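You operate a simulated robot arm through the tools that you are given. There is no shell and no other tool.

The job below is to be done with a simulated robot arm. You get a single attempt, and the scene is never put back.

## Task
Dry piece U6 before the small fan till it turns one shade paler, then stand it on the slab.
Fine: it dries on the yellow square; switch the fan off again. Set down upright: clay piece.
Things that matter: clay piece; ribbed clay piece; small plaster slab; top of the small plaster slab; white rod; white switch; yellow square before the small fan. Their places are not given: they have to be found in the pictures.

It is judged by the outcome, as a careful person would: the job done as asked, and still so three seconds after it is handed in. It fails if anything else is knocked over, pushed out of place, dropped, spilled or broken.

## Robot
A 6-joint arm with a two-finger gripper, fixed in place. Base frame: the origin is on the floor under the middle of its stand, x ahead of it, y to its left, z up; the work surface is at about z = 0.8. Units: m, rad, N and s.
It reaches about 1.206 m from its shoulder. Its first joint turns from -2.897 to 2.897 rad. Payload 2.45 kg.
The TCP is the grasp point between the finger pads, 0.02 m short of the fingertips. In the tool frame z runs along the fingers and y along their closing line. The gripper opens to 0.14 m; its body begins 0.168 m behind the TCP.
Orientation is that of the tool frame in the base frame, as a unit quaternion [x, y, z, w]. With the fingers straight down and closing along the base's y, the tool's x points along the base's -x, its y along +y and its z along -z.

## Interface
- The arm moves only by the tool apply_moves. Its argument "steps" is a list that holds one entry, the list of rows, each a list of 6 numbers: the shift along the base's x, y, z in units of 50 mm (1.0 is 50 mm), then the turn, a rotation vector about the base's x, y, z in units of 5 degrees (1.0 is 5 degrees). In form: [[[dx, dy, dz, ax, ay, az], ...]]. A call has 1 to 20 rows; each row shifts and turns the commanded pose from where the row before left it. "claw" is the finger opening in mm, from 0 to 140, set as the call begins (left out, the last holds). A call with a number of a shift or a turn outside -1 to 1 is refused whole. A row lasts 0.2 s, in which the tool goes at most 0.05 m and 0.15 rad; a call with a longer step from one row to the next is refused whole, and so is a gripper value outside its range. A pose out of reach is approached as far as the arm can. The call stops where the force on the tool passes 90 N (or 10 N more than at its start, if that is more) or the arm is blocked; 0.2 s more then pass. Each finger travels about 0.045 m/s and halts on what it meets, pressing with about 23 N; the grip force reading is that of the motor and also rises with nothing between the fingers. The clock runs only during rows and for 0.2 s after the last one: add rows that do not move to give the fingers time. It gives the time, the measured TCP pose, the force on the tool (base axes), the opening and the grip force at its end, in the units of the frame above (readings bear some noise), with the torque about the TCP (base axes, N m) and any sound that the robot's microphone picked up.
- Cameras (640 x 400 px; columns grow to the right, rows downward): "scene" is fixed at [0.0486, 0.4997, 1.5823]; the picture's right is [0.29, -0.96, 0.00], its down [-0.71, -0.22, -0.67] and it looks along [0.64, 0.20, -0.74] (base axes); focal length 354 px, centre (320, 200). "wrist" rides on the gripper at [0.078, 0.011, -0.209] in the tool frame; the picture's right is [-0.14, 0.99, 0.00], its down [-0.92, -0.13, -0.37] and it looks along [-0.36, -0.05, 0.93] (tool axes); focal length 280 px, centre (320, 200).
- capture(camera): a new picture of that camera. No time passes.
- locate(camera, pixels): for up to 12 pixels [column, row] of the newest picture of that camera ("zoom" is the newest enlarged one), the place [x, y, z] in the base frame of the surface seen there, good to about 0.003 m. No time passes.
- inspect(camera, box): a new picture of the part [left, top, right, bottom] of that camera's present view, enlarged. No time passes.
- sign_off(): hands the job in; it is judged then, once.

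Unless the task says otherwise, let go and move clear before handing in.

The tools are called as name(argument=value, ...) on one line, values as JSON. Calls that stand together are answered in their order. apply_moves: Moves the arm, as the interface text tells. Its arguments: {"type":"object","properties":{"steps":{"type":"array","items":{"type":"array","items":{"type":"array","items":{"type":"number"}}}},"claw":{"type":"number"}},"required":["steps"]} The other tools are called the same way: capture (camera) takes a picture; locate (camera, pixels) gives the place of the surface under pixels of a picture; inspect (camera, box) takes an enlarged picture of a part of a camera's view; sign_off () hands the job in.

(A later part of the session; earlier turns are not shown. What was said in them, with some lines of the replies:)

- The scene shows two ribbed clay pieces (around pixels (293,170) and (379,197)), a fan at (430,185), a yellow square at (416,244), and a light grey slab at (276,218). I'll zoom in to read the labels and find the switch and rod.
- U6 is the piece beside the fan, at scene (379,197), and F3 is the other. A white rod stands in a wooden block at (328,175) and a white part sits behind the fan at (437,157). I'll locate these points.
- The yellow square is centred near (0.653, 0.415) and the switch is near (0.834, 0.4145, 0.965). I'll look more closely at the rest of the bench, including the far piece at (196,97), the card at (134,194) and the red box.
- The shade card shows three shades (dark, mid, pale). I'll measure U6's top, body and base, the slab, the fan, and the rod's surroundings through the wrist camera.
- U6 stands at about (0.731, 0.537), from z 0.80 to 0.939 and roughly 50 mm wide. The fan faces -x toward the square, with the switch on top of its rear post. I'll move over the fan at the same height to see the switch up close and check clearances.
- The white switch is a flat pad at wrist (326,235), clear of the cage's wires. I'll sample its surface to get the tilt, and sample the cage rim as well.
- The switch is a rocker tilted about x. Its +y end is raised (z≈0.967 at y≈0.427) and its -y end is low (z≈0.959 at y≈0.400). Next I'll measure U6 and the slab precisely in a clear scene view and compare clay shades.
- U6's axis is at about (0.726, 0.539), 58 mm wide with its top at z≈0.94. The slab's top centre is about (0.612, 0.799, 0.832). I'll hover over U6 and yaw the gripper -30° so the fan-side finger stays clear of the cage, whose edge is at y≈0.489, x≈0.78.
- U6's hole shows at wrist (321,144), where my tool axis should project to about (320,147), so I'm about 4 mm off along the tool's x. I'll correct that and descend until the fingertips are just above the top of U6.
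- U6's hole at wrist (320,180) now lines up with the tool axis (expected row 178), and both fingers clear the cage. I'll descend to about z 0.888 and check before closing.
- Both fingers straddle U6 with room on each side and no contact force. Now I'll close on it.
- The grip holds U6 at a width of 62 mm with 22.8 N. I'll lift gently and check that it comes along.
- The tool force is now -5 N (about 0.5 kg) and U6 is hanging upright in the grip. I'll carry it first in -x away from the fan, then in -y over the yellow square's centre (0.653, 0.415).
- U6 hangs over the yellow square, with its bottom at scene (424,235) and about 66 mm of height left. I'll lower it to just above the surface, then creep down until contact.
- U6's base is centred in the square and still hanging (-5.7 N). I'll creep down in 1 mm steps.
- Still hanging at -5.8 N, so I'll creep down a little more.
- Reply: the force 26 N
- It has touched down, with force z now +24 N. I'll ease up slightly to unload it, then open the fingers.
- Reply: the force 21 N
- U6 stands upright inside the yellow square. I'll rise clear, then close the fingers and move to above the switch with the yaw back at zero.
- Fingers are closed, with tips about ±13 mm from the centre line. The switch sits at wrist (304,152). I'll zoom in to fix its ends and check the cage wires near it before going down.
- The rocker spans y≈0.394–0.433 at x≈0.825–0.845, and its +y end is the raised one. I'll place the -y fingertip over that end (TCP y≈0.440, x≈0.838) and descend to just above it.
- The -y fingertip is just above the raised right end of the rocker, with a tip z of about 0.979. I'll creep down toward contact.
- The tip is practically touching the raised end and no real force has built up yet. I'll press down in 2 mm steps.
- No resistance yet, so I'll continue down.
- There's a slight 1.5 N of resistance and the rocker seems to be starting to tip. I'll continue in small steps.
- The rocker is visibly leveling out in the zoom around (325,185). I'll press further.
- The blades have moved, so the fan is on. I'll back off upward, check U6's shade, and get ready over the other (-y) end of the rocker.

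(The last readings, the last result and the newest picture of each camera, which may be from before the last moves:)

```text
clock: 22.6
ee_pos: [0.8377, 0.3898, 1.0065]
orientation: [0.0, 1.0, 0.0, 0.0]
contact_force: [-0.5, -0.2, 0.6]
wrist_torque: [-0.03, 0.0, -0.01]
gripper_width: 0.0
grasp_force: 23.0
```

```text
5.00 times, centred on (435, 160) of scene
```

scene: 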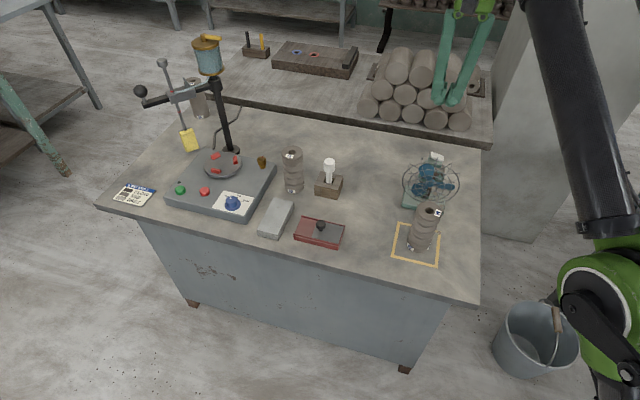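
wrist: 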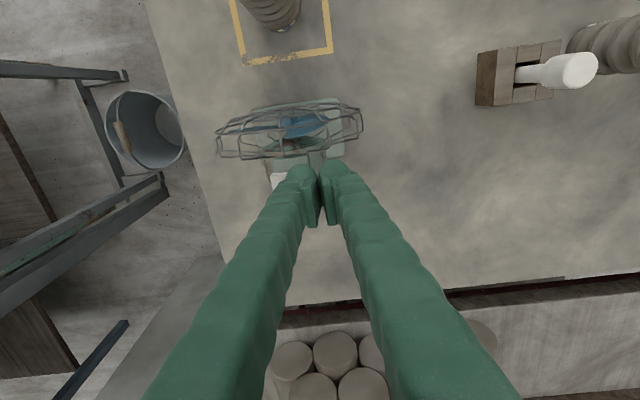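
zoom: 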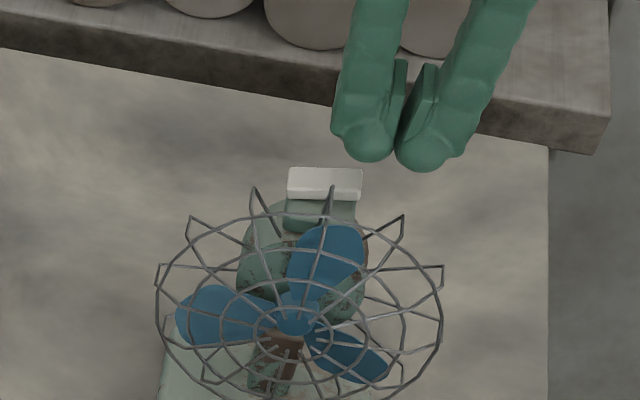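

The fan is spinning and the rocker now leans the other way. U6's shade hasn't changed yet. I'll lower to just above the raised -y end and keep watching the shade.

apply_moves(steps=[[[0, 0, -0.2, 0, 0, 0], [0, 0, 0, 0, 0, 0], [0, 0, 0, 0, 0, 0]]])

inspect(camera="scene", box=[390, 120, 480, 270])

inspect(camera="scene", box=[400, 120, 470, 200])

locate(camera="zoom", pixels=[[298, 180], [350, 180], [325, 180]])

```text
clock: 23.4
ee_pos: [0.8377, 0.3893, 0.997]
orientation: [0.0, 1.0, 0.001, 0.001]
contact_force: [-0.3, 0.2, -0.1]
wrist_torque: [0.0, -0.01, 0.0]
gripper_width: 0.0
grasp_force: 22.2
```

```text
2.67 times, centred on (435, 195) of scene
```

zoom: 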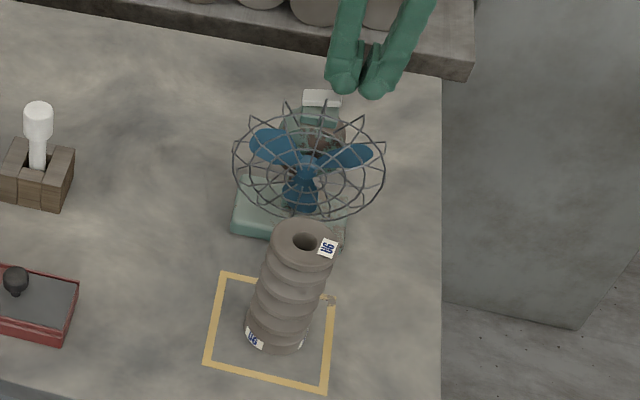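

```text
5.00 times, centred on (435, 160) of scene
```

zoom: 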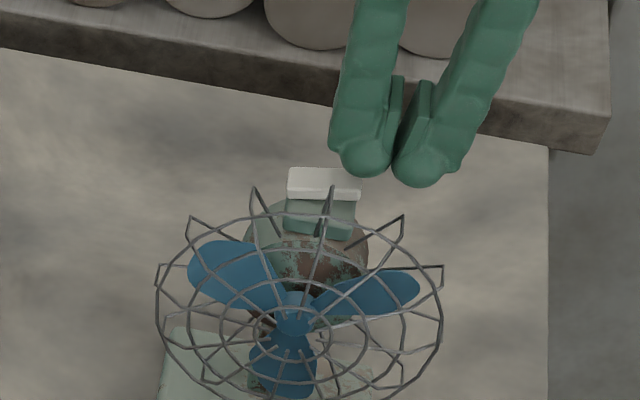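

```text
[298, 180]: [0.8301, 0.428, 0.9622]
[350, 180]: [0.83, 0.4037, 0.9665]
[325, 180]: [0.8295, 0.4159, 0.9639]
```

The rocker now has its -y end raised (z≈0.967 at y≈0.404), and U6's shade is still the original. I'll wait in short spells and look again.

apply_moves(steps=[[[0, 0, 0, 0, 0, 0], [0, 0, 0, 0, 0, 0], [0, 0, 0, 0, 0, 0], [0, 0, 0, 0, 0, 0]]])

inspect(camera="scene", box=[270, 120, 480, 270])

```text
clock: 24.4
ee_pos: [0.8379, 0.3888, 0.9961]
orientation: [0.0, 1.0, 0.0, 0.001]
contact_force: [-0.2, 0.3, -0.3]
wrist_torque: [-0.02, -0.01, 0.01]
gripper_width: 0.0
grasp_force: 24.0
```

```text
2.67 times, centred on (375, 195) of scene
```

zoom: 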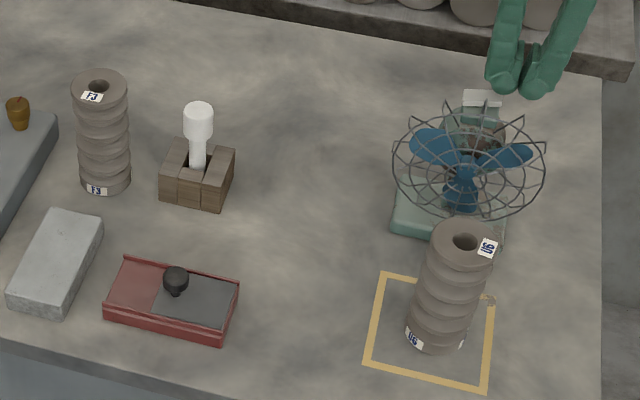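

U6 at (450,285) in this zoom still matches F3 at (103,130), so there's no change yet. The blades happen to look the same as in the last frame, so I'll also confirm the fan is still turning.

apply_moves(steps=[[[0, 0, 0, 0, 0, 0], [0, 0, 0, 0, 0, 0], [0, 0, 0, 0, 0, 0]]])

inspect(camera="scene", box=[270, 120, 480, 270])

```text
clock: 25.2
ee_pos: [0.8374, 0.3885, 0.9951]
orientation: [0.0, 1.0, 0.0, 0.001]
contact_force: [0.6, 0.3, -0.7]
wrist_torque: [0.0, 0.01, -0.01]
gripper_width: 0.0001
grasp_force: 22.7
```

```text
2.67 times, centred on (375, 195) of scene
```

zoom: 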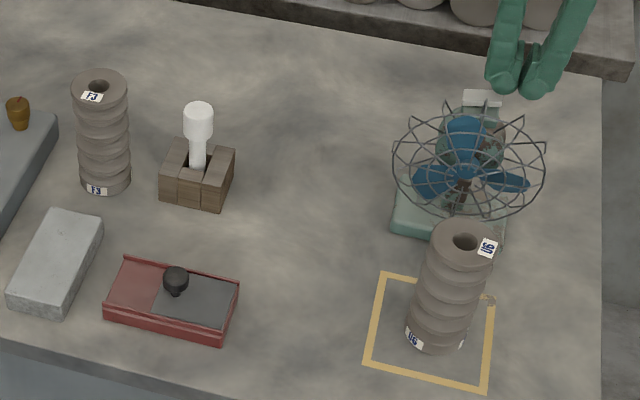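

The fan is still turning and U6 looks unchanged after about 3.5 s. I'll keep waiting in short spells.

apply_moves(steps=[[[0, 0, 0, 0, 0, 0], [0, 0, 0, 0, 0, 0], [0, 0, 0, 0, 0, 0], [0, 0, 0, 0, 0, 0], [0, 0, 0, 0, 0, 0]]])

inspect(camera="scene", box=[270, 120, 480, 270])

```text
clock: 26.4
ee_pos: [0.8383, 0.3886, 0.9964]
orientation: [0.0, 1.0, 0.0, 0.001]
contact_force: [1.4, 0.3, 0.9]
wrist_torque: [-0.02, -0.03, 0.01]
gripper_width: 0.0
grasp_force: 23.4
```

```text
2.67 times, centred on (375, 195) of scene
```

zoom: 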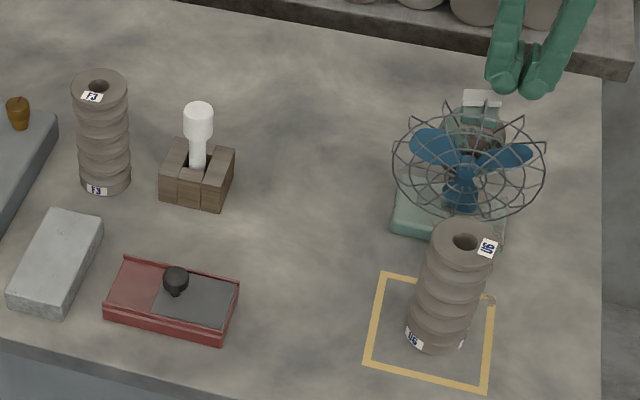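

No shade change at 26.4 s, so I'll keep waiting.

apply_moves(steps=[[[0, 0, 0, 0, 0, 0], [0, 0, 0, 0, 0, 0], [0, 0, 0, 0, 0, 0], [0, 0, 0, 0, 0, 0], [0, 0, 0, 0, 0, 0]]])

inspect(camera="scene", box=[270, 120, 480, 270])

```text
clock: 27.6
ee_pos: [0.8373, 0.3891, 0.9967]
orientation: [0.0, 1.0, -0.001, 0.0]
contact_force: [0.3, -0.7, 0.4]
wrist_torque: [0.0, 0.0, -0.05]
gripper_width: 0.0
grasp_force: 23.1
```

```text
2.67 times, centred on (375, 195) of scene
```

zoom: 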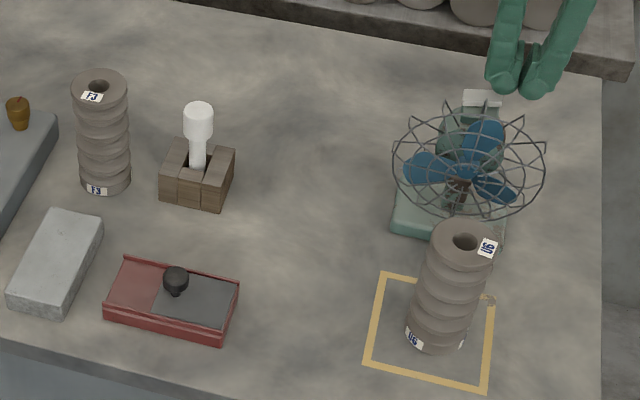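

Still the same shade at 27.6 s with the fan turning. I'll continue.

apply_moves(steps=[[[0, 0, 0, 0, 0, 0], [0, 0, 0, 0, 0, 0], [0, 0, 0, 0, 0, 0], [0, 0, 0, 0, 0, 0], [0, 0, 0, 0, 0, 0], [0, 0, 0, 0, 0, 0]]])

inspect(camera="scene", box=[270, 120, 480, 270])

```text
clock: 29.0
ee_pos: [0.8378, 0.3872, 0.9959]
orientation: [0.0, 1.0, -0.001, 0.001]
contact_force: [0.2, -1.0, -0.2]
wrist_torque: [0.0, -0.01, 0.02]
gripper_width: 0.0
grasp_force: 23.0
```

```text
2.67 times, centred on (375, 195) of scene
```

zoom: 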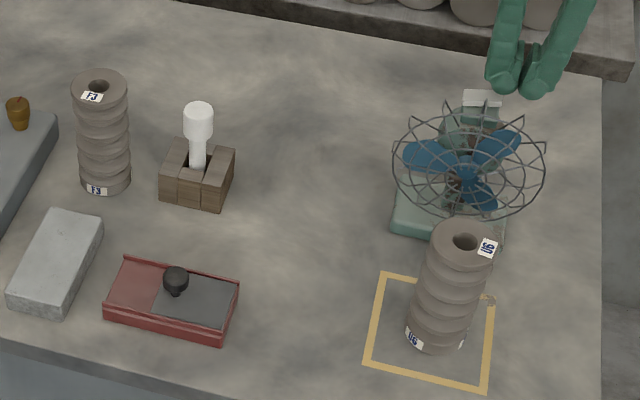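

It may be slightly lighter, so I'll look at U6 and F3 individually at higher zoom for a fair comparison.

inspect(camera="scene", box=[400, 195, 450, 260])

inspect(camera="scene", box=[268, 140, 318, 205])

```text
6.15 times, centred on (425, 228) of scene
```

zoom: 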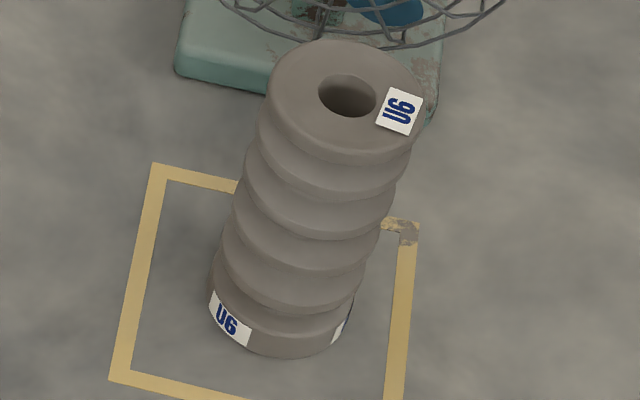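

```text
6.15 times, centred on (293, 172) of scene
```

zoom: 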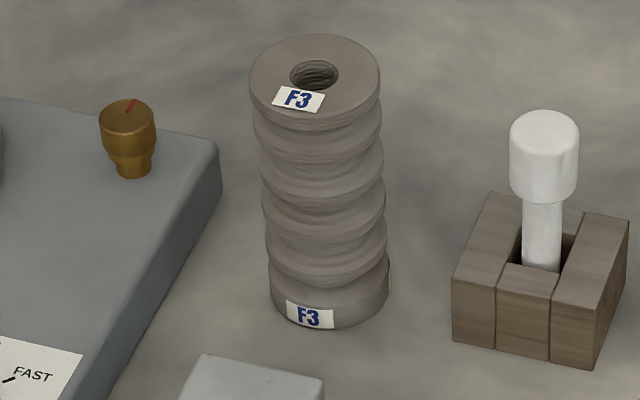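

U6 still has its mid brown-grey tone, about the same as F3, whose surface has fine ribs. I'll continue drying with short checks.

apply_moves(steps=[[[0, 0, 0, 0, 0, 0], [0, 0, 0, 0, 0, 0], [0, 0, 0, 0, 0, 0], [0, 0, 0, 0, 0, 0], [0, 0, 0, 0, 0, 0]]])

inspect(camera="scene", box=[400, 195, 450, 260])

```text
clock: 30.2
ee_pos: [0.838, 0.3884, 0.9962]
orientation: [-0.001, 1.0, 0.0, 0.001]
contact_force: [0.5, 0.1, -1.0]
wrist_torque: [0.01, 0.04, -0.02]
gripper_width: 0.0
grasp_force: 23.0
```

```text
6.15 times, centred on (425, 228) of scene
```

zoom: 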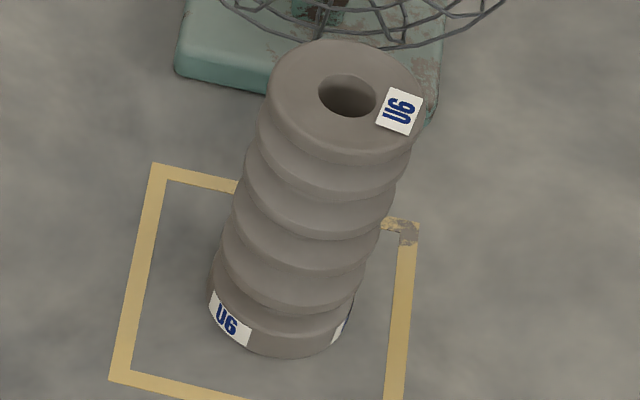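

Unchanged at 30.2 s, so I'll keep going.

apply_moves(steps=[[[0, 0, 0, 0, 0, 0], [0, 0, 0, 0, 0, 0], [0, 0, 0, 0, 0, 0], [0, 0, 0, 0, 0, 0], [0, 0, 0, 0, 0, 0]]])

inspect(camera="scene", box=[400, 195, 450, 260])

```text
clock: 31.4
ee_pos: [0.8373, 0.3887, 0.9961]
orientation: [0.001, 1.0, 0.0, 0.0]
contact_force: [0.4, -0.5, 0.3]
wrist_torque: [-0.02, 0.01, -0.02]
gripper_width: 0.0
grasp_force: 22.2
```

```text
6.15 times, centred on (425, 228) of scene
```

zoom: 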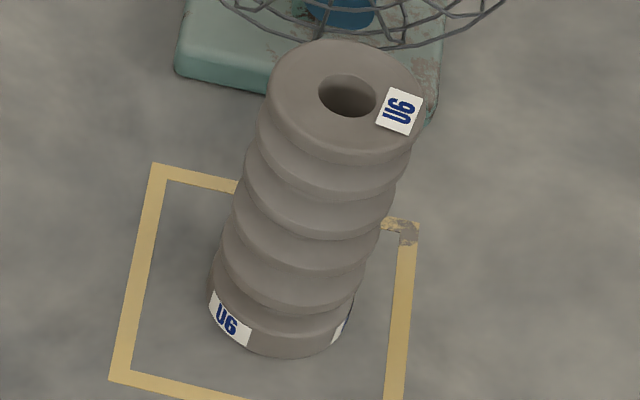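

No step change yet at about 9.7 s of drying. I'll keep going.

apply_moves(steps=[[[0, 0, 0, 0, 0, 0], [0, 0, 0, 0, 0, 0], [0, 0, 0, 0, 0, 0], [0, 0, 0, 0, 0, 0], [0, 0, 0, 0, 0, 0], [0, 0, 0, 0, 0, 0]]])

inspect(camera="scene", box=[400, 195, 450, 260])

```text
clock: 32.8
ee_pos: [0.8378, 0.3886, 0.9964]
orientation: [0.0, 1.0, 0.0, 0.001]
contact_force: [0.8, -1.1, 1.8]
wrist_torque: [0.0, 0.0, -0.01]
gripper_width: 0.0001
grasp_force: 23.2
```

```text
6.15 times, centred on (425, 228) of scene
```

zoom: 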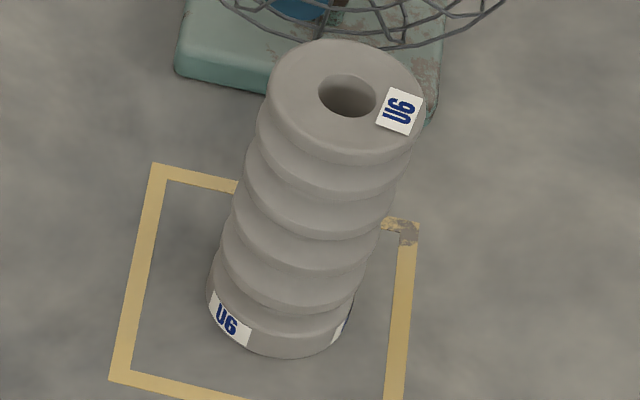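

U6 has clearly turned a shade paler and greyer. I'll switch the fan off now by pressing down the raised -y end of the rocker.

apply_moves(steps=[[[0, 0, -0.18, 0, 0, 0], [0, 0, -0.1, 0, 0, 0], [0, 0, -0.08, 0, 0, 0]]])

inspect(camera="scene", box=[400, 120, 470, 200])

```text
clock: 33.6
ee_pos: [0.8378, 0.3884, 0.978]
orientation: [0.0, 1.0, 0.0, 0.001]
contact_force: [5.5, 2.1, 19.9]
wrist_torque: [0.26, -0.02, -0.12]
gripper_width: 0.0001
grasp_force: 23.2
```

```text
5.00 times, centred on (435, 160) of scene
```

zoom: 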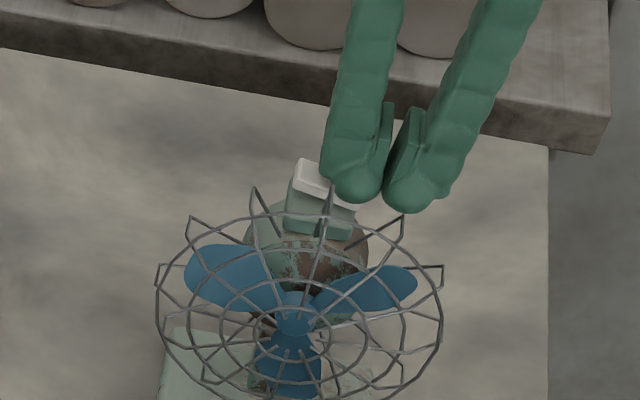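

The rocker has tipped back with its left end raised, and the force reached about 20 N. I'll lift off and compare blade positions to confirm the fan has stopped.

apply_moves(steps=[[[0, 0, 0.5, 0, 0, 0], [0, 0, 0.5, 0, 0, 0]]])

inspect(camera="scene", box=[390, 120, 480, 270])

apply_moves(steps=[[[0, 0, 0.5, 0, 0, 0]]])

inspect(camera="scene", box=[390, 120, 480, 270])

```text
clock: 34.2
ee_pos: [0.8381, 0.39, 1.028]
orientation: [0.0, 1.0, 0.001, 0.001]
contact_force: [-0.1, -0.9, -0.1]
wrist_torque: [-0.02, 0.0, 0.0]
gripper_width: 0.0
grasp_force: 22.8
```

```text
2.67 times, centred on (435, 195) of scene
```

zoom: 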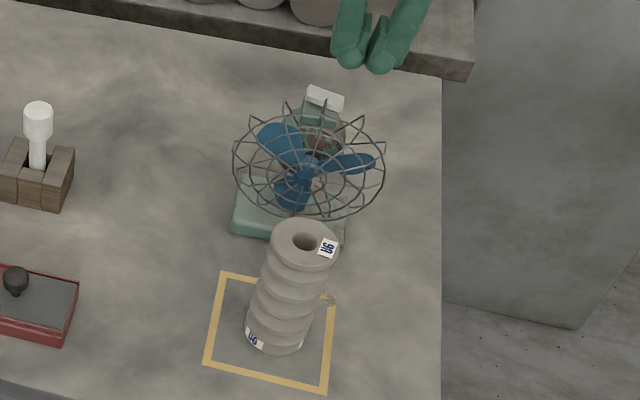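

```text
clock: 34.6
ee_pos: [0.8386, 0.3877, 1.0521]
orientation: [-0.001, 1.0, 0.0, 0.001]
contact_force: [-0.2, -0.7, 0.1]
wrist_torque: [0.01, 0.04, 0.0]
gripper_width: 0.0
grasp_force: 23.2
```

```text
2.67 times, centred on (435, 195) of scene
```

zoom: 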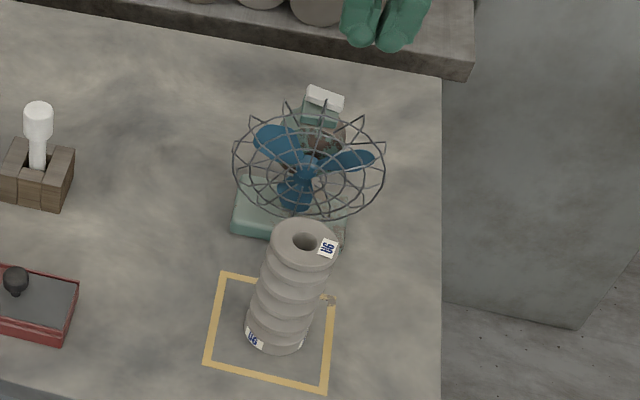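

The rocker is back in its original tilt and the blades are only coasting down a few degrees. U6 is paler than before. I'll rise, return over U6 with the fingers opening, and verify again that the fan stands still.

apply_moves(steps=[[[0, 0, 0.9, 0, 0, 0], [0, 0, 0.9, 0, 0, 0], [-0.62, 0.08, 0, 0, 0, -1], [-0.62, 0.08, 0, 0, 0, -1], [-0.62, 0.08, 0, 0, 0, -1], [-0.62, 0.08, 0, 0, 0, -1], [-0.62, 0.08, 0, 0, 0, -1], [-0.62, 0.08, 0, 0, 0, -1], [0, 0, 0, 0, 0, 0], [0, 0, 0, 0, 0, 0]]], claw=105)

capture(camera="wrist")

inspect(camera="scene", box=[390, 120, 480, 270])

```text
clock: 36.8
ee_pos: [0.6517, 0.4127, 1.1449]
orientation: [0.26, 0.966, -0.001, 0.001]
contact_force: [0.0, -0.3, -0.4]
wrist_torque: [0.0, 0.0, 0.0]
gripper_width: 0.1052
grasp_force: 0.0
```

```text
taken
```

wrist: 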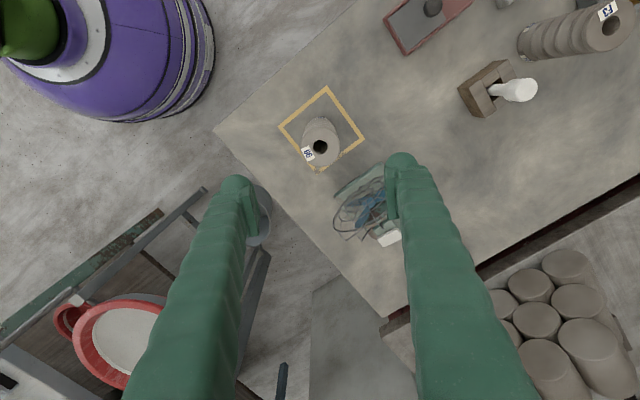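

```text
2.67 times, centred on (435, 195) of scene
```

zoom: 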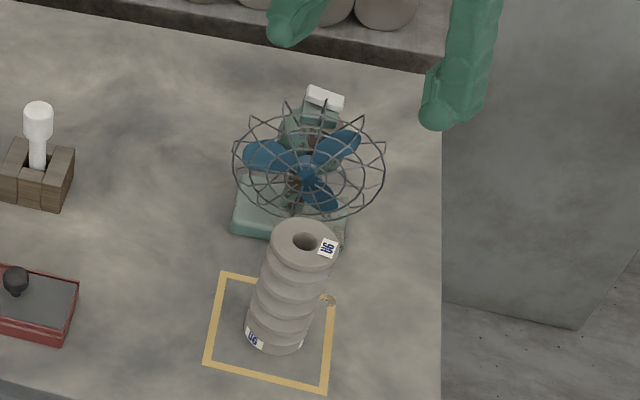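

The blades moved again, either coasting or aliasing, so I'll compare again. U6's hole at wrist (320,147) is right on the tool axis, so I'll descend to just above it and re-check the fan.

apply_moves(steps=[[[0, 0, -0.8, 0, 0, 0], [0, 0, -0.9, 0, 0, 0], [0, 0, -0.9, 0, 0, 0], [0, 0, -0.6, 0, 0, 0]]])

inspect(camera="scene", box=[390, 120, 480, 270])

capture(camera="wrist")

apply_moves(steps=[[[0, 0, 0, 0, 0, 0]]])

inspect(camera="scene", box=[390, 120, 480, 270])

```text
clock: 37.8
ee_pos: [0.6539, 0.4132, 0.9837]
orientation: [0.259, 0.966, 0.0, 0.001]
contact_force: [-1.4, -0.2, -0.3]
wrist_torque: [0.0, -0.02, -0.02]
gripper_width: 0.1051
grasp_force: 0.1
```

```text
2.67 times, centred on (435, 195) of scene
```

zoom: 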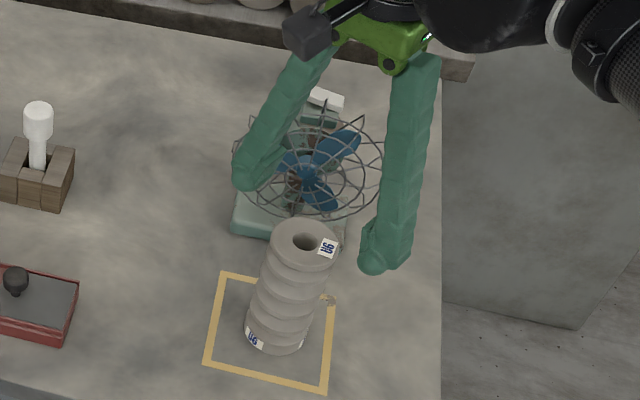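

```text
taken
```

wrist: 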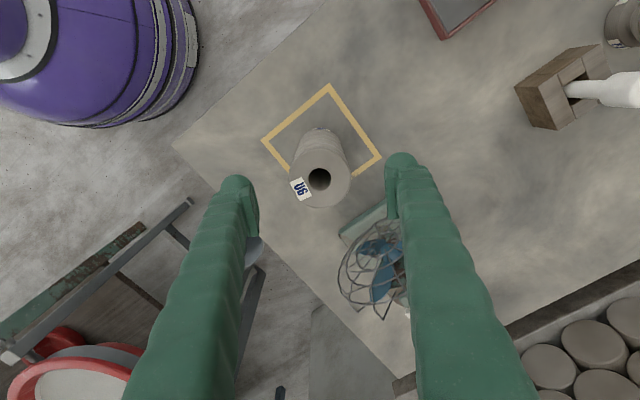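

```text
clock: 38.2
ee_pos: [0.6532, 0.4118, 0.983]
orientation: [0.259, 0.966, -0.001, 0.001]
contact_force: [0.0, 0.1, -0.1]
wrist_torque: [-0.02, -0.01, 0.01]
gripper_width: 0.1051
grasp_force: 0.0
```

```text
2.67 times, centred on (435, 195) of scene
```

zoom: 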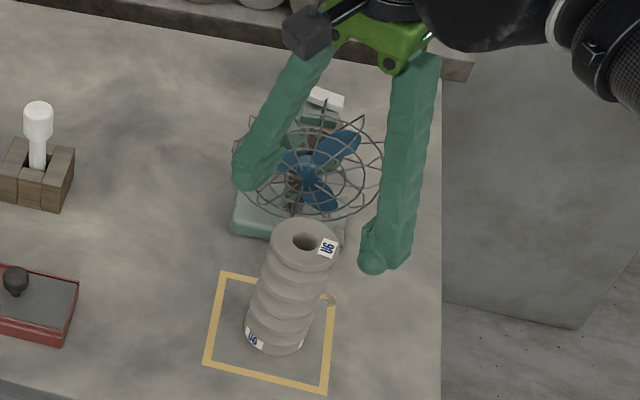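

The blades are identical at 36.8, 37.8 and 38.2 s, so the fan is off. U6 is aligned between the fingers. I'll descend and grip at the same height as before.

apply_moves(steps=[[[0, 0, -0.7, 0, 0, 0], [0, 0, -0.7, 0, 0, 0], [0, 0, -0.46, 0, 0, 0], [0, 0, 0, 0, 0, 0]]])

apply_moves(steps=[[[0, 0, 0, 0, 0, 0], [0, 0, 0, 0, 0, 0], [0, 0, 0, 0, 0, 0], [0, 0, 0, 0, 0, 0], [0, 0, 0, 0, 0, 0]]], claw=45)

capture(camera="wrist")

capture(camera="scene")

```text
clock: 39.2
ee_pos: [0.6541, 0.4127, 0.8862]
orientation: [0.26, 0.966, 0.0, 0.001]
contact_force: [-0.7, 0.3, 0.5]
wrist_torque: [0.01, -0.01, -0.01]
gripper_width: 0.1048
grasp_force: 0.0
```

```text
clock: 40.4
ee_pos: [0.6539, 0.4132, 0.8862]
orientation: [0.259, 0.966, 0.0, 0.001]
contact_force: [-1.0, -1.7, 1.1]
wrist_torque: [0.02, -0.03, 0.0]
gripper_width: 0.0622
grasp_force: 23.0
```

```text
taken
```

wrist: 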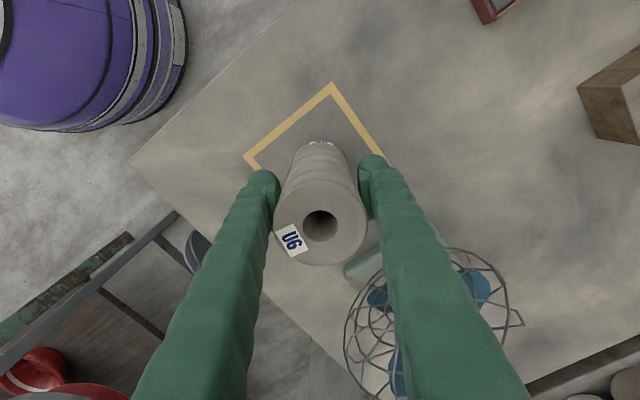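

```text
taken
```

scene: 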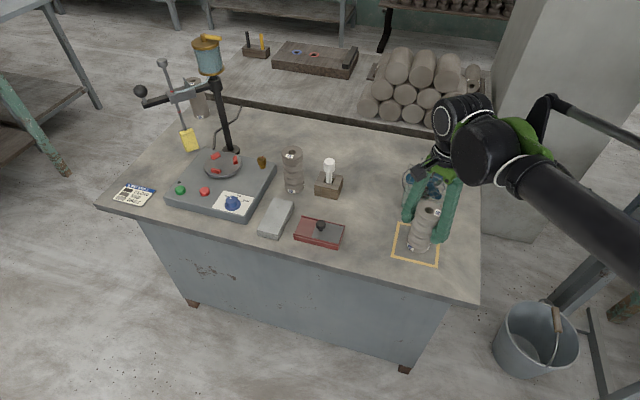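

U6 is gripped again (62 mm, 23 N) about 86 mm above its base. Before carrying it, I'll measure the slab edges and the heights of things near the path: the black knob on the red box, the wheel's blue knob, and the wheel arm.

inspect(camera="scene", box=[240, 185, 310, 245])

locate(camera="scene", pixels=[[320, 223], [233, 199], [140, 90], [185, 95], [190, 138], [163, 63], [217, 82], [226, 130], [262, 158], [293, 150], [328, 160], [208, 45]])

locate(camera="zoom", pixels=[[310, 95], [485, 135], [330, 330], [165, 285], [240, 190], [420, 225], [400, 105], [250, 320], [310, 210], [260, 175], [440, 205], [300, 200]])

```text
6.67 times, centred on (275, 215) of scene
```

zoom: 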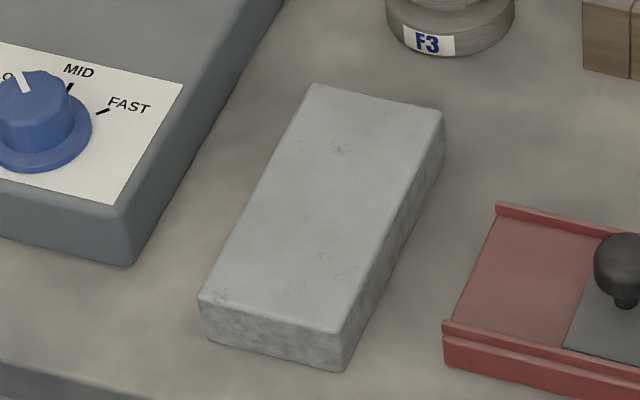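

```text
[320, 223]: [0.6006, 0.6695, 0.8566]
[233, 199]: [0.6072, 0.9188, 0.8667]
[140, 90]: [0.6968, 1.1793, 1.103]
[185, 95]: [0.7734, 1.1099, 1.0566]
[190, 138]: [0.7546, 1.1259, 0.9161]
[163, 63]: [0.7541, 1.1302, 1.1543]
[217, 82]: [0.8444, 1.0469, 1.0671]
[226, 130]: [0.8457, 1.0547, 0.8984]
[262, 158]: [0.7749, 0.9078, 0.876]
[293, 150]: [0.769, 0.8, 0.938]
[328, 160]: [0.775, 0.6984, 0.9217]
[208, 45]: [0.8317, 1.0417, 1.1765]
```

```text
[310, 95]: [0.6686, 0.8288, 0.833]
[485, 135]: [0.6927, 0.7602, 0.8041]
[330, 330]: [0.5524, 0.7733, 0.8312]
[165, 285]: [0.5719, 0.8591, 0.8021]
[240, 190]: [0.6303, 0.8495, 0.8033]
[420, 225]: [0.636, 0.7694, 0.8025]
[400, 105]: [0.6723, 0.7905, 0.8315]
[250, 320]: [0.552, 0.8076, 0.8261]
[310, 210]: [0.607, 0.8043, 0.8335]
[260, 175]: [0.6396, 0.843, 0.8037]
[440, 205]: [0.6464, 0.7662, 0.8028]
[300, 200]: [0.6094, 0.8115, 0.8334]
```

The slab top spans x≈0.551–0.673, y≈0.768–0.830 at z≈0.832, so its centre is (0.612, 0.799). The obstacles near the route are low (knobs ≤0.87, rod 0.92, F3 0.94). I'll lift U6 straight up to clear all of that.

apply_moves(steps=[[[0, 0, 0.2, 0, 0, 0], [0, 0, 0.4, 0, 0, 0], [0, 0, 0.6, 0, 0, 0], [0, 0, 0.7, 0, 0, 0], [0, 0, 0.7, 0, 0, 0], [0, 0, 0.4, 0, 0, 0], [0, 0, 0, 0, 0, 0]]])

capture(camera="scene")

```text
clock: 42.0
ee_pos: [0.6521, 0.4136, 1.0375]
orientation: [0.259, 0.966, 0.0, 0.001]
contact_force: [0.4, -0.4, -5.2]
wrist_torque: [0.0, 0.02, 0.01]
gripper_width: 0.0625
grasp_force: 22.1
```

```text
taken
```

scene: 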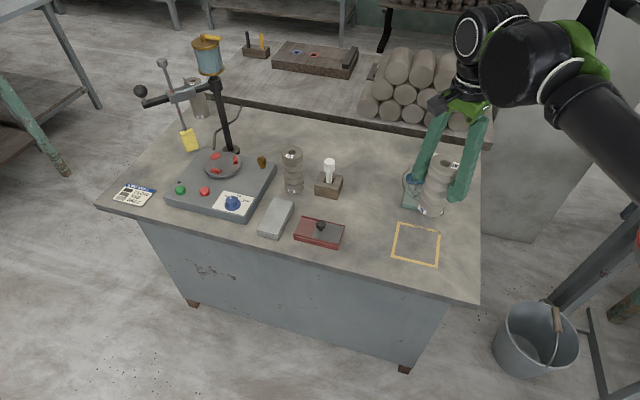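

U6 is held with its bottom at about z 0.951. I'll carry it smoothly in +y to above the slab centre.

apply_moves(steps=[[[-0.067, 0.3, 0, 0, 0, 0], [-0.067, 0.6, 0, 0, 0, 0], [-0.067, 0.75, 0, 0, 0, 0], [-0.067, 0.75, 0, 0, 0, 0], [-0.067, 0.75, 0, 0, 0, 0], [-0.067, 0.75, 0, 0, 0, 0], [-0.067, 0.75, 0, 0, 0, 0], [-0.067, 0.75, 0, 0, 0, 0], [-0.067, 0.75, 0, 0, 0, 0], [-0.067, 0.75, 0, 0, 0, 0], [-0.067, 0.5, 0, 0, 0, 0], [-0.067, 0.31, 0, 0, 0, 0], [0, 0, 0, 0, 0, 0], [0, 0, 0, 0, 0, 0]]])

capture(camera="scene")

capture(camera="wrist")

```text
clock: 45.0
ee_pos: [0.6097, 0.7981, 1.0398]
orientation: [0.258, 0.966, -0.001, 0.001]
contact_force: [0.9, -0.1, -5.3]
wrist_torque: [0.0, 0.0, -0.03]
gripper_width: 0.0625
grasp_force: 22.9
```

```text
taken
```

scene: 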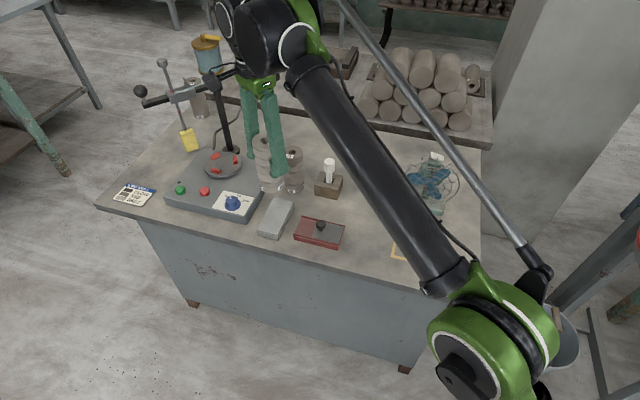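

```text
taken
```

wrist: 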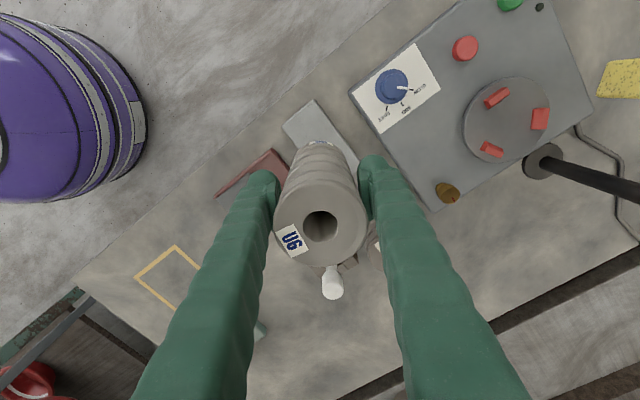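

The TCP is at (0.610, 0.798), over the slab, and U6 looks upright. I'll lower toward the slab, stopping about 10 mm above, then check the alignment.

apply_moves(steps=[[[0.02, 0.01, -0.5, 0, 0, 0], [0.02, 0.01, -0.7, 0, 0, 0], [0, 0, -0.6, 0, 0, 0], [0, 0, -0.4, 0, 0, 0], [0, 0, 0, 0, 0, 0]]])

inspect(camera="scene", box=[220, 140, 340, 250])

capture(camera="wrist")

```text
clock: 46.2
ee_pos: [0.6138, 0.8006, 0.926]
orientation: [0.259, 0.966, 0.0, 0.001]
contact_force: [0.2, -0.3, -5.2]
wrist_torque: [0.03, 0.01, 0.04]
gripper_width: 0.0623
grasp_force: 23.0
```

```text
3.64 times, centred on (280, 195) of scene
```

zoom: 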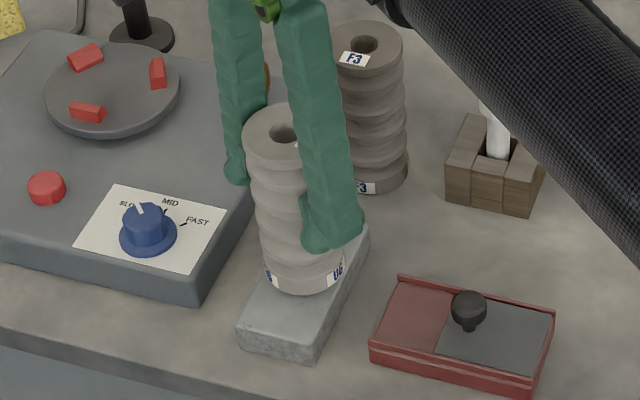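

```text
taken
```

wrist: 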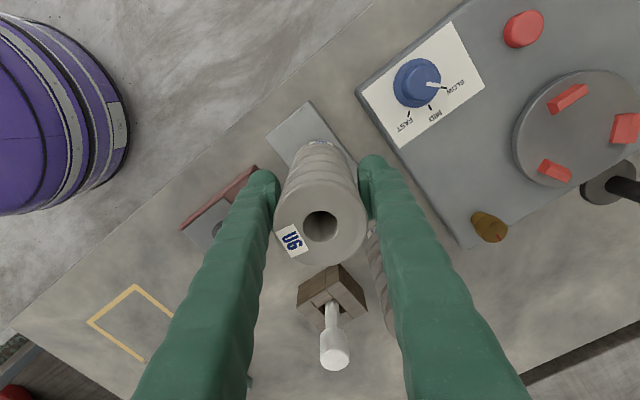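

U6's base is centred over the slab, with the base ellipse near (305,275) in the zoom and the slab centre near (304,276). About 7 mm is left, so I'll creep down.

apply_moves(steps=[[[0, 0, -0.04, 0, 0, 0], [0, 0, -0.04, 0, 0, 0], [0, 0, 0, 0, 0, 0]]])

```text
clock: 47.0
ee_pos: [0.6137, 0.8001, 0.923]
orientation: [0.258, 0.966, 0.0, 0.001]
contact_force: [-0.9, -0.4, -5.3]
wrist_torque: [-0.02, -0.01, 0.03]
gripper_width: 0.062
grasp_force: 22.9
```

Still hanging at -5.3 N with z 0.923. I'll go on creeping down in small steps.

apply_moves(steps=[[[0, 0, -0.03, 0, 0, 0], [0, 0, -0.02, 0, 0, 0], [0, 0, 0, 0, 0, 0]]])

```text
clock: 47.8
ee_pos: [0.6134, 0.7998, 0.9206]
orientation: [0.259, 0.966, -0.001, 0.001]
contact_force: [0.1, 0.2, -5.4]
wrist_torque: [0.02, 0.0, 0.01]
gripper_width: 0.0623
grasp_force: 23.4
```

Still carrying the full weight, so another 1 mm.

apply_moves(steps=[[[0, 0, -0.02, 0, 0, 0], [0, 0, 0, 0, 0, 0]]])

```text
clock: 48.4
ee_pos: [0.6132, 0.7981, 0.9197]
orientation: [0.258, 0.966, -0.001, 0.0]
contact_force: [-0.2, 0.4, -5.7]
wrist_torque: [0.03, 0.02, 0.03]
gripper_width: 0.0621
grasp_force: 23.3
```

Not touching yet at z 0.9197, so another 1 mm.

apply_moves(steps=[[[0, 0, -0.02, 0, 0, 0], [0, 0, 0, 0, 0, 0]]])

```text
clock: 49.0
ee_pos: [0.614, 0.7994, 0.9183]
orientation: [0.26, 0.966, 0.0, 0.001]
contact_force: [0.2, 0.9, -6.2]
wrist_torque: [0.0, 0.0, 0.0]
gripper_width: 0.0622
grasp_force: 23.1
```

Still hanging at -6.2 N, so another small step.

apply_moves(steps=[[[0, 0, -0.02, 0, 0, 0], [0, 0, 0, 0, 0, 0]]])

```text
clock: 49.6
ee_pos: [0.6136, 0.7985, 0.9194]
orientation: [0.259, 0.966, 0.0, 0.001]
contact_force: [-0.2, -0.1, -5.1]
wrist_torque: [0.02, 0.01, -0.01]
gripper_width: 0.0623
grasp_force: 23.1
```

apply_moves(steps=[[[0, 0, -0.02, 0, 0, 0], [0, 0, 0, 0, 0, 0]]])

inspect(camera="scene", box=[250, 170, 310, 240])

```text
clock: 50.2
ee_pos: [0.6138, 0.7996, 0.9174]
orientation: [0.259, 0.966, -0.001, 0.001]
contact_force: [0.2, 0.7, -6.2]
wrist_torque: [-0.04, 0.02, 0.0]
gripper_width: 0.0623
grasp_force: 22.6
```

```text
5.71 times, centred on (280, 205) of scene
```

zoom: 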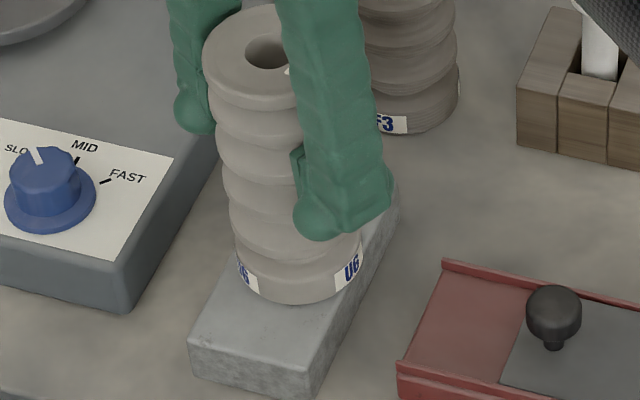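

U6 is centred on the slab and almost touching. I'll lower another 1 mm at a time.

apply_moves(steps=[[[0, 0, -0.02, 0, 0, 0], [0, 0, 0, 0, 0, 0]]])

```text
clock: 50.8
ee_pos: [0.6135, 0.7971, 0.9163]
orientation: [0.259, 0.966, 0.0, 0.001]
contact_force: [0.7, 0.5, -5.2]
wrist_torque: [-0.03, 0.0, -0.04]
gripper_width: 0.0621
grasp_force: 22.7
```

apply_moves(steps=[[[0, 0, -0.02, 0, 0, 0], [0, 0, 0, 0, 0, 0]]])

```text
clock: 51.4
ee_pos: [0.6127, 0.7996, 0.9152]
orientation: [0.259, 0.966, 0.0, 0.001]
contact_force: [-1.3, 1.2, 9.9]
wrist_torque: [0.38, -0.16, -0.02]
gripper_width: 0.0621
grasp_force: 22.4
```

Contact: force z went to +9.9 N, so U6 rests on the slab. Now I'll release it.

apply_moves(steps=[[[0, 0, 0, 0, 0, 0], [0, 0, 0, 0, 0, 0], [0, 0, 0, 0, 0, 0], [0, 0, 0, 0, 0, 0]]], claw=100)

inspect(camera="scene", box=[250, 140, 330, 240])

capture(camera="wrist")

```text
clock: 52.4
ee_pos: [0.6127, 0.7997, 0.9166]
orientation: [0.258, 0.966, 0.0, 0.001]
contact_force: [-0.5, 0.2, 0.2]
wrist_torque: [0.0, -0.02, -0.02]
gripper_width: 0.1001
grasp_force: 0.0
```

```text
4.00 times, centred on (290, 190) of scene
```

zoom: 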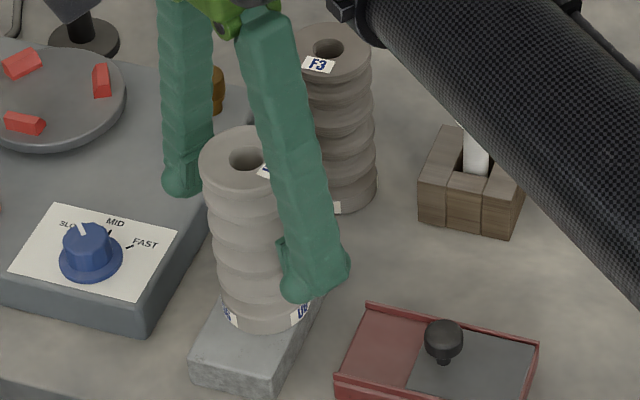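

```text
taken
```

wrist: 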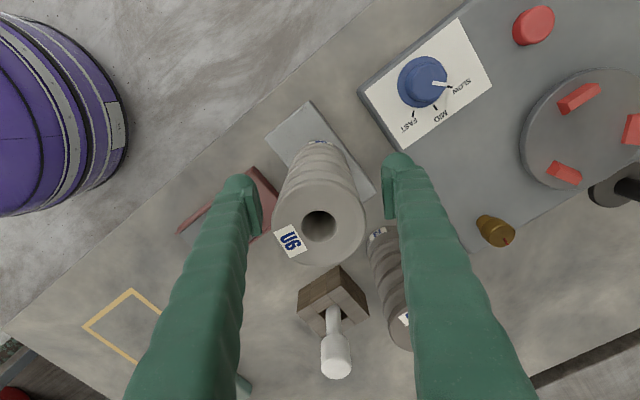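

U6 stands on the slab with the fingers clear on both sides. I'll rise straight up.

apply_moves(steps=[[[0, 0, 0.4, 0, 0, 0], [0, 0, 0.8, 0, 0, 0], [0, 0, 0.9, 0, 0, 0], [0, 0, 0.9, 0, 0, 0], [0, 0, 0.9, 0, 0, 0], [0, 0, 0.6, 0, 0, 0], [0, 0, 0, 0, 0, 0]]])

capture(camera="scene")

capture(camera="wrist")

```text
clock: 54.0
ee_pos: [0.6003, 0.7771, 1.0912]
orientation: [0.259, 0.966, 0.0, 0.001]
contact_force: [0.3, 0.7, 0.1]
wrist_torque: [0.01, -0.01, 0.0]
gripper_width: 0.0998
grasp_force: 0.1
out of reach, approached as far as the arm can: row 4, 5, 6
```

```text
taken
```

scene: 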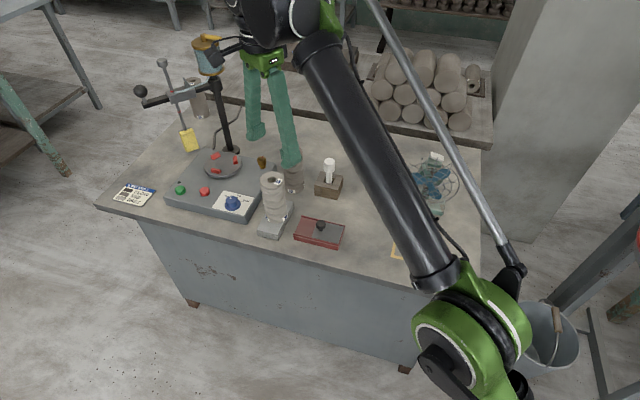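

```text
taken
```

wrist: 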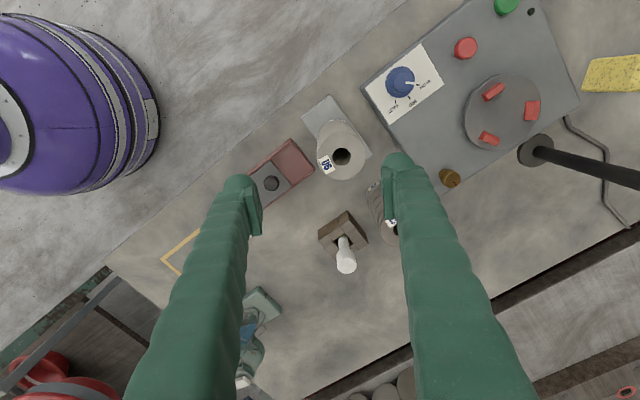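

The height limit was reached and the tool drifted slightly inward, but the fingertips are at about 1.07, above U6's top (~0.97). U6 stands on the slab at scene (274,200). I'll retreat toward the robot for a clear view.

apply_moves(steps=[[[-0.4, -0.5, 0, 0, 0, 0], [-0.5, -0.65, 0, 0, 0, 0], [-0.5, -0.65, 0, 0, 0, 0], [-0.5, -0.65, 0, 0, 0, 0], [-0.5, -0.65, 0, 0, 0, 0], [-0.4, -0.65, 0, 0, 0, 0], [0, -0.7, 0, 0, 0, 0], [0, -0.7, 0, 0, 0, 0], [0, 0, 0, 0, 0, 0]]])

capture(camera="scene")

inspect(camera="scene", box=[230, 140, 340, 250])

inspect(camera="scene", box=[390, 130, 480, 270])

```text
clock: 56.0
ee_pos: [0.457, 0.5218, 1.0951]
orientation: [0.259, 0.966, 0.0, 0.002]
contact_force: [-0.6, 0.7, 1.2]
wrist_torque: [0.0, 0.01, -0.01]
gripper_width: 0.1001
grasp_force: 0.0
```

```text
taken
```

scene: 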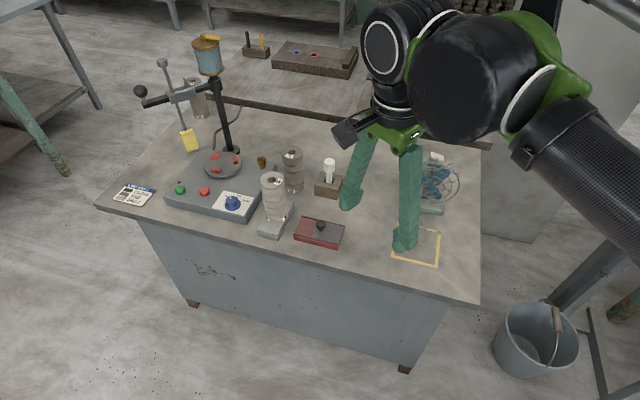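

```text
3.64 times, centred on (285, 195) of scene
```

zoom: 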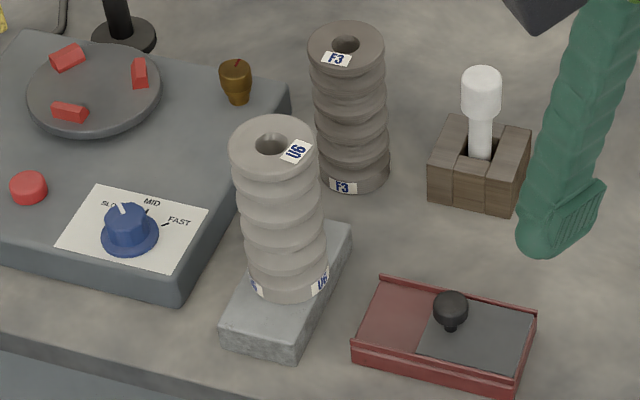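

```text
2.86 times, centred on (435, 200) of scene
```

zoom: 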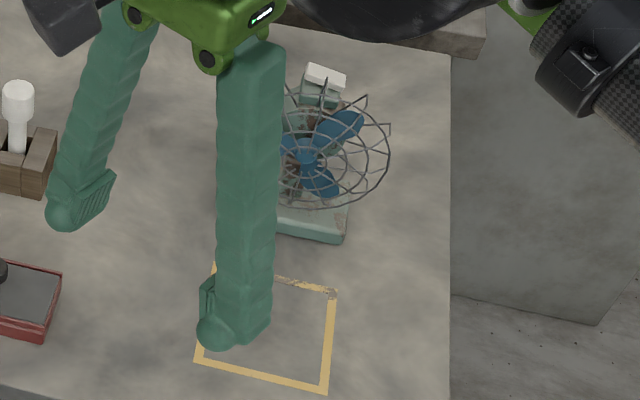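

U6 stands upright and centred on the slab, visibly one shade paler than F3. The fan blades haven't moved since 36.8 s and the rocker is in its off tilt, while the rod, F3 and red box are all in place. The arm is clear, so I'll hand in the job.

sign_off()

```text
The job is handed in.
```

U6 is standing upright on the plaster slab, one shade paler than when it started, and the fan is off.

- **Drying:** it sat on the yellow square with the fan running for about 12 s. I switched the fan off as soon as I saw the shade change.
- **Fan:** the switch is back in its original tilt. The blades coasted down and were still in every picture after 36.8 s.
- **Placement:** U6 is centred on the slab. Its base is about as wide as the slab, so there is little overhang either way.
- **Everything else:** F3, the white rod and the red box looked undisturbed in the last pictures. The arm had let go and moved clear before I handed in.
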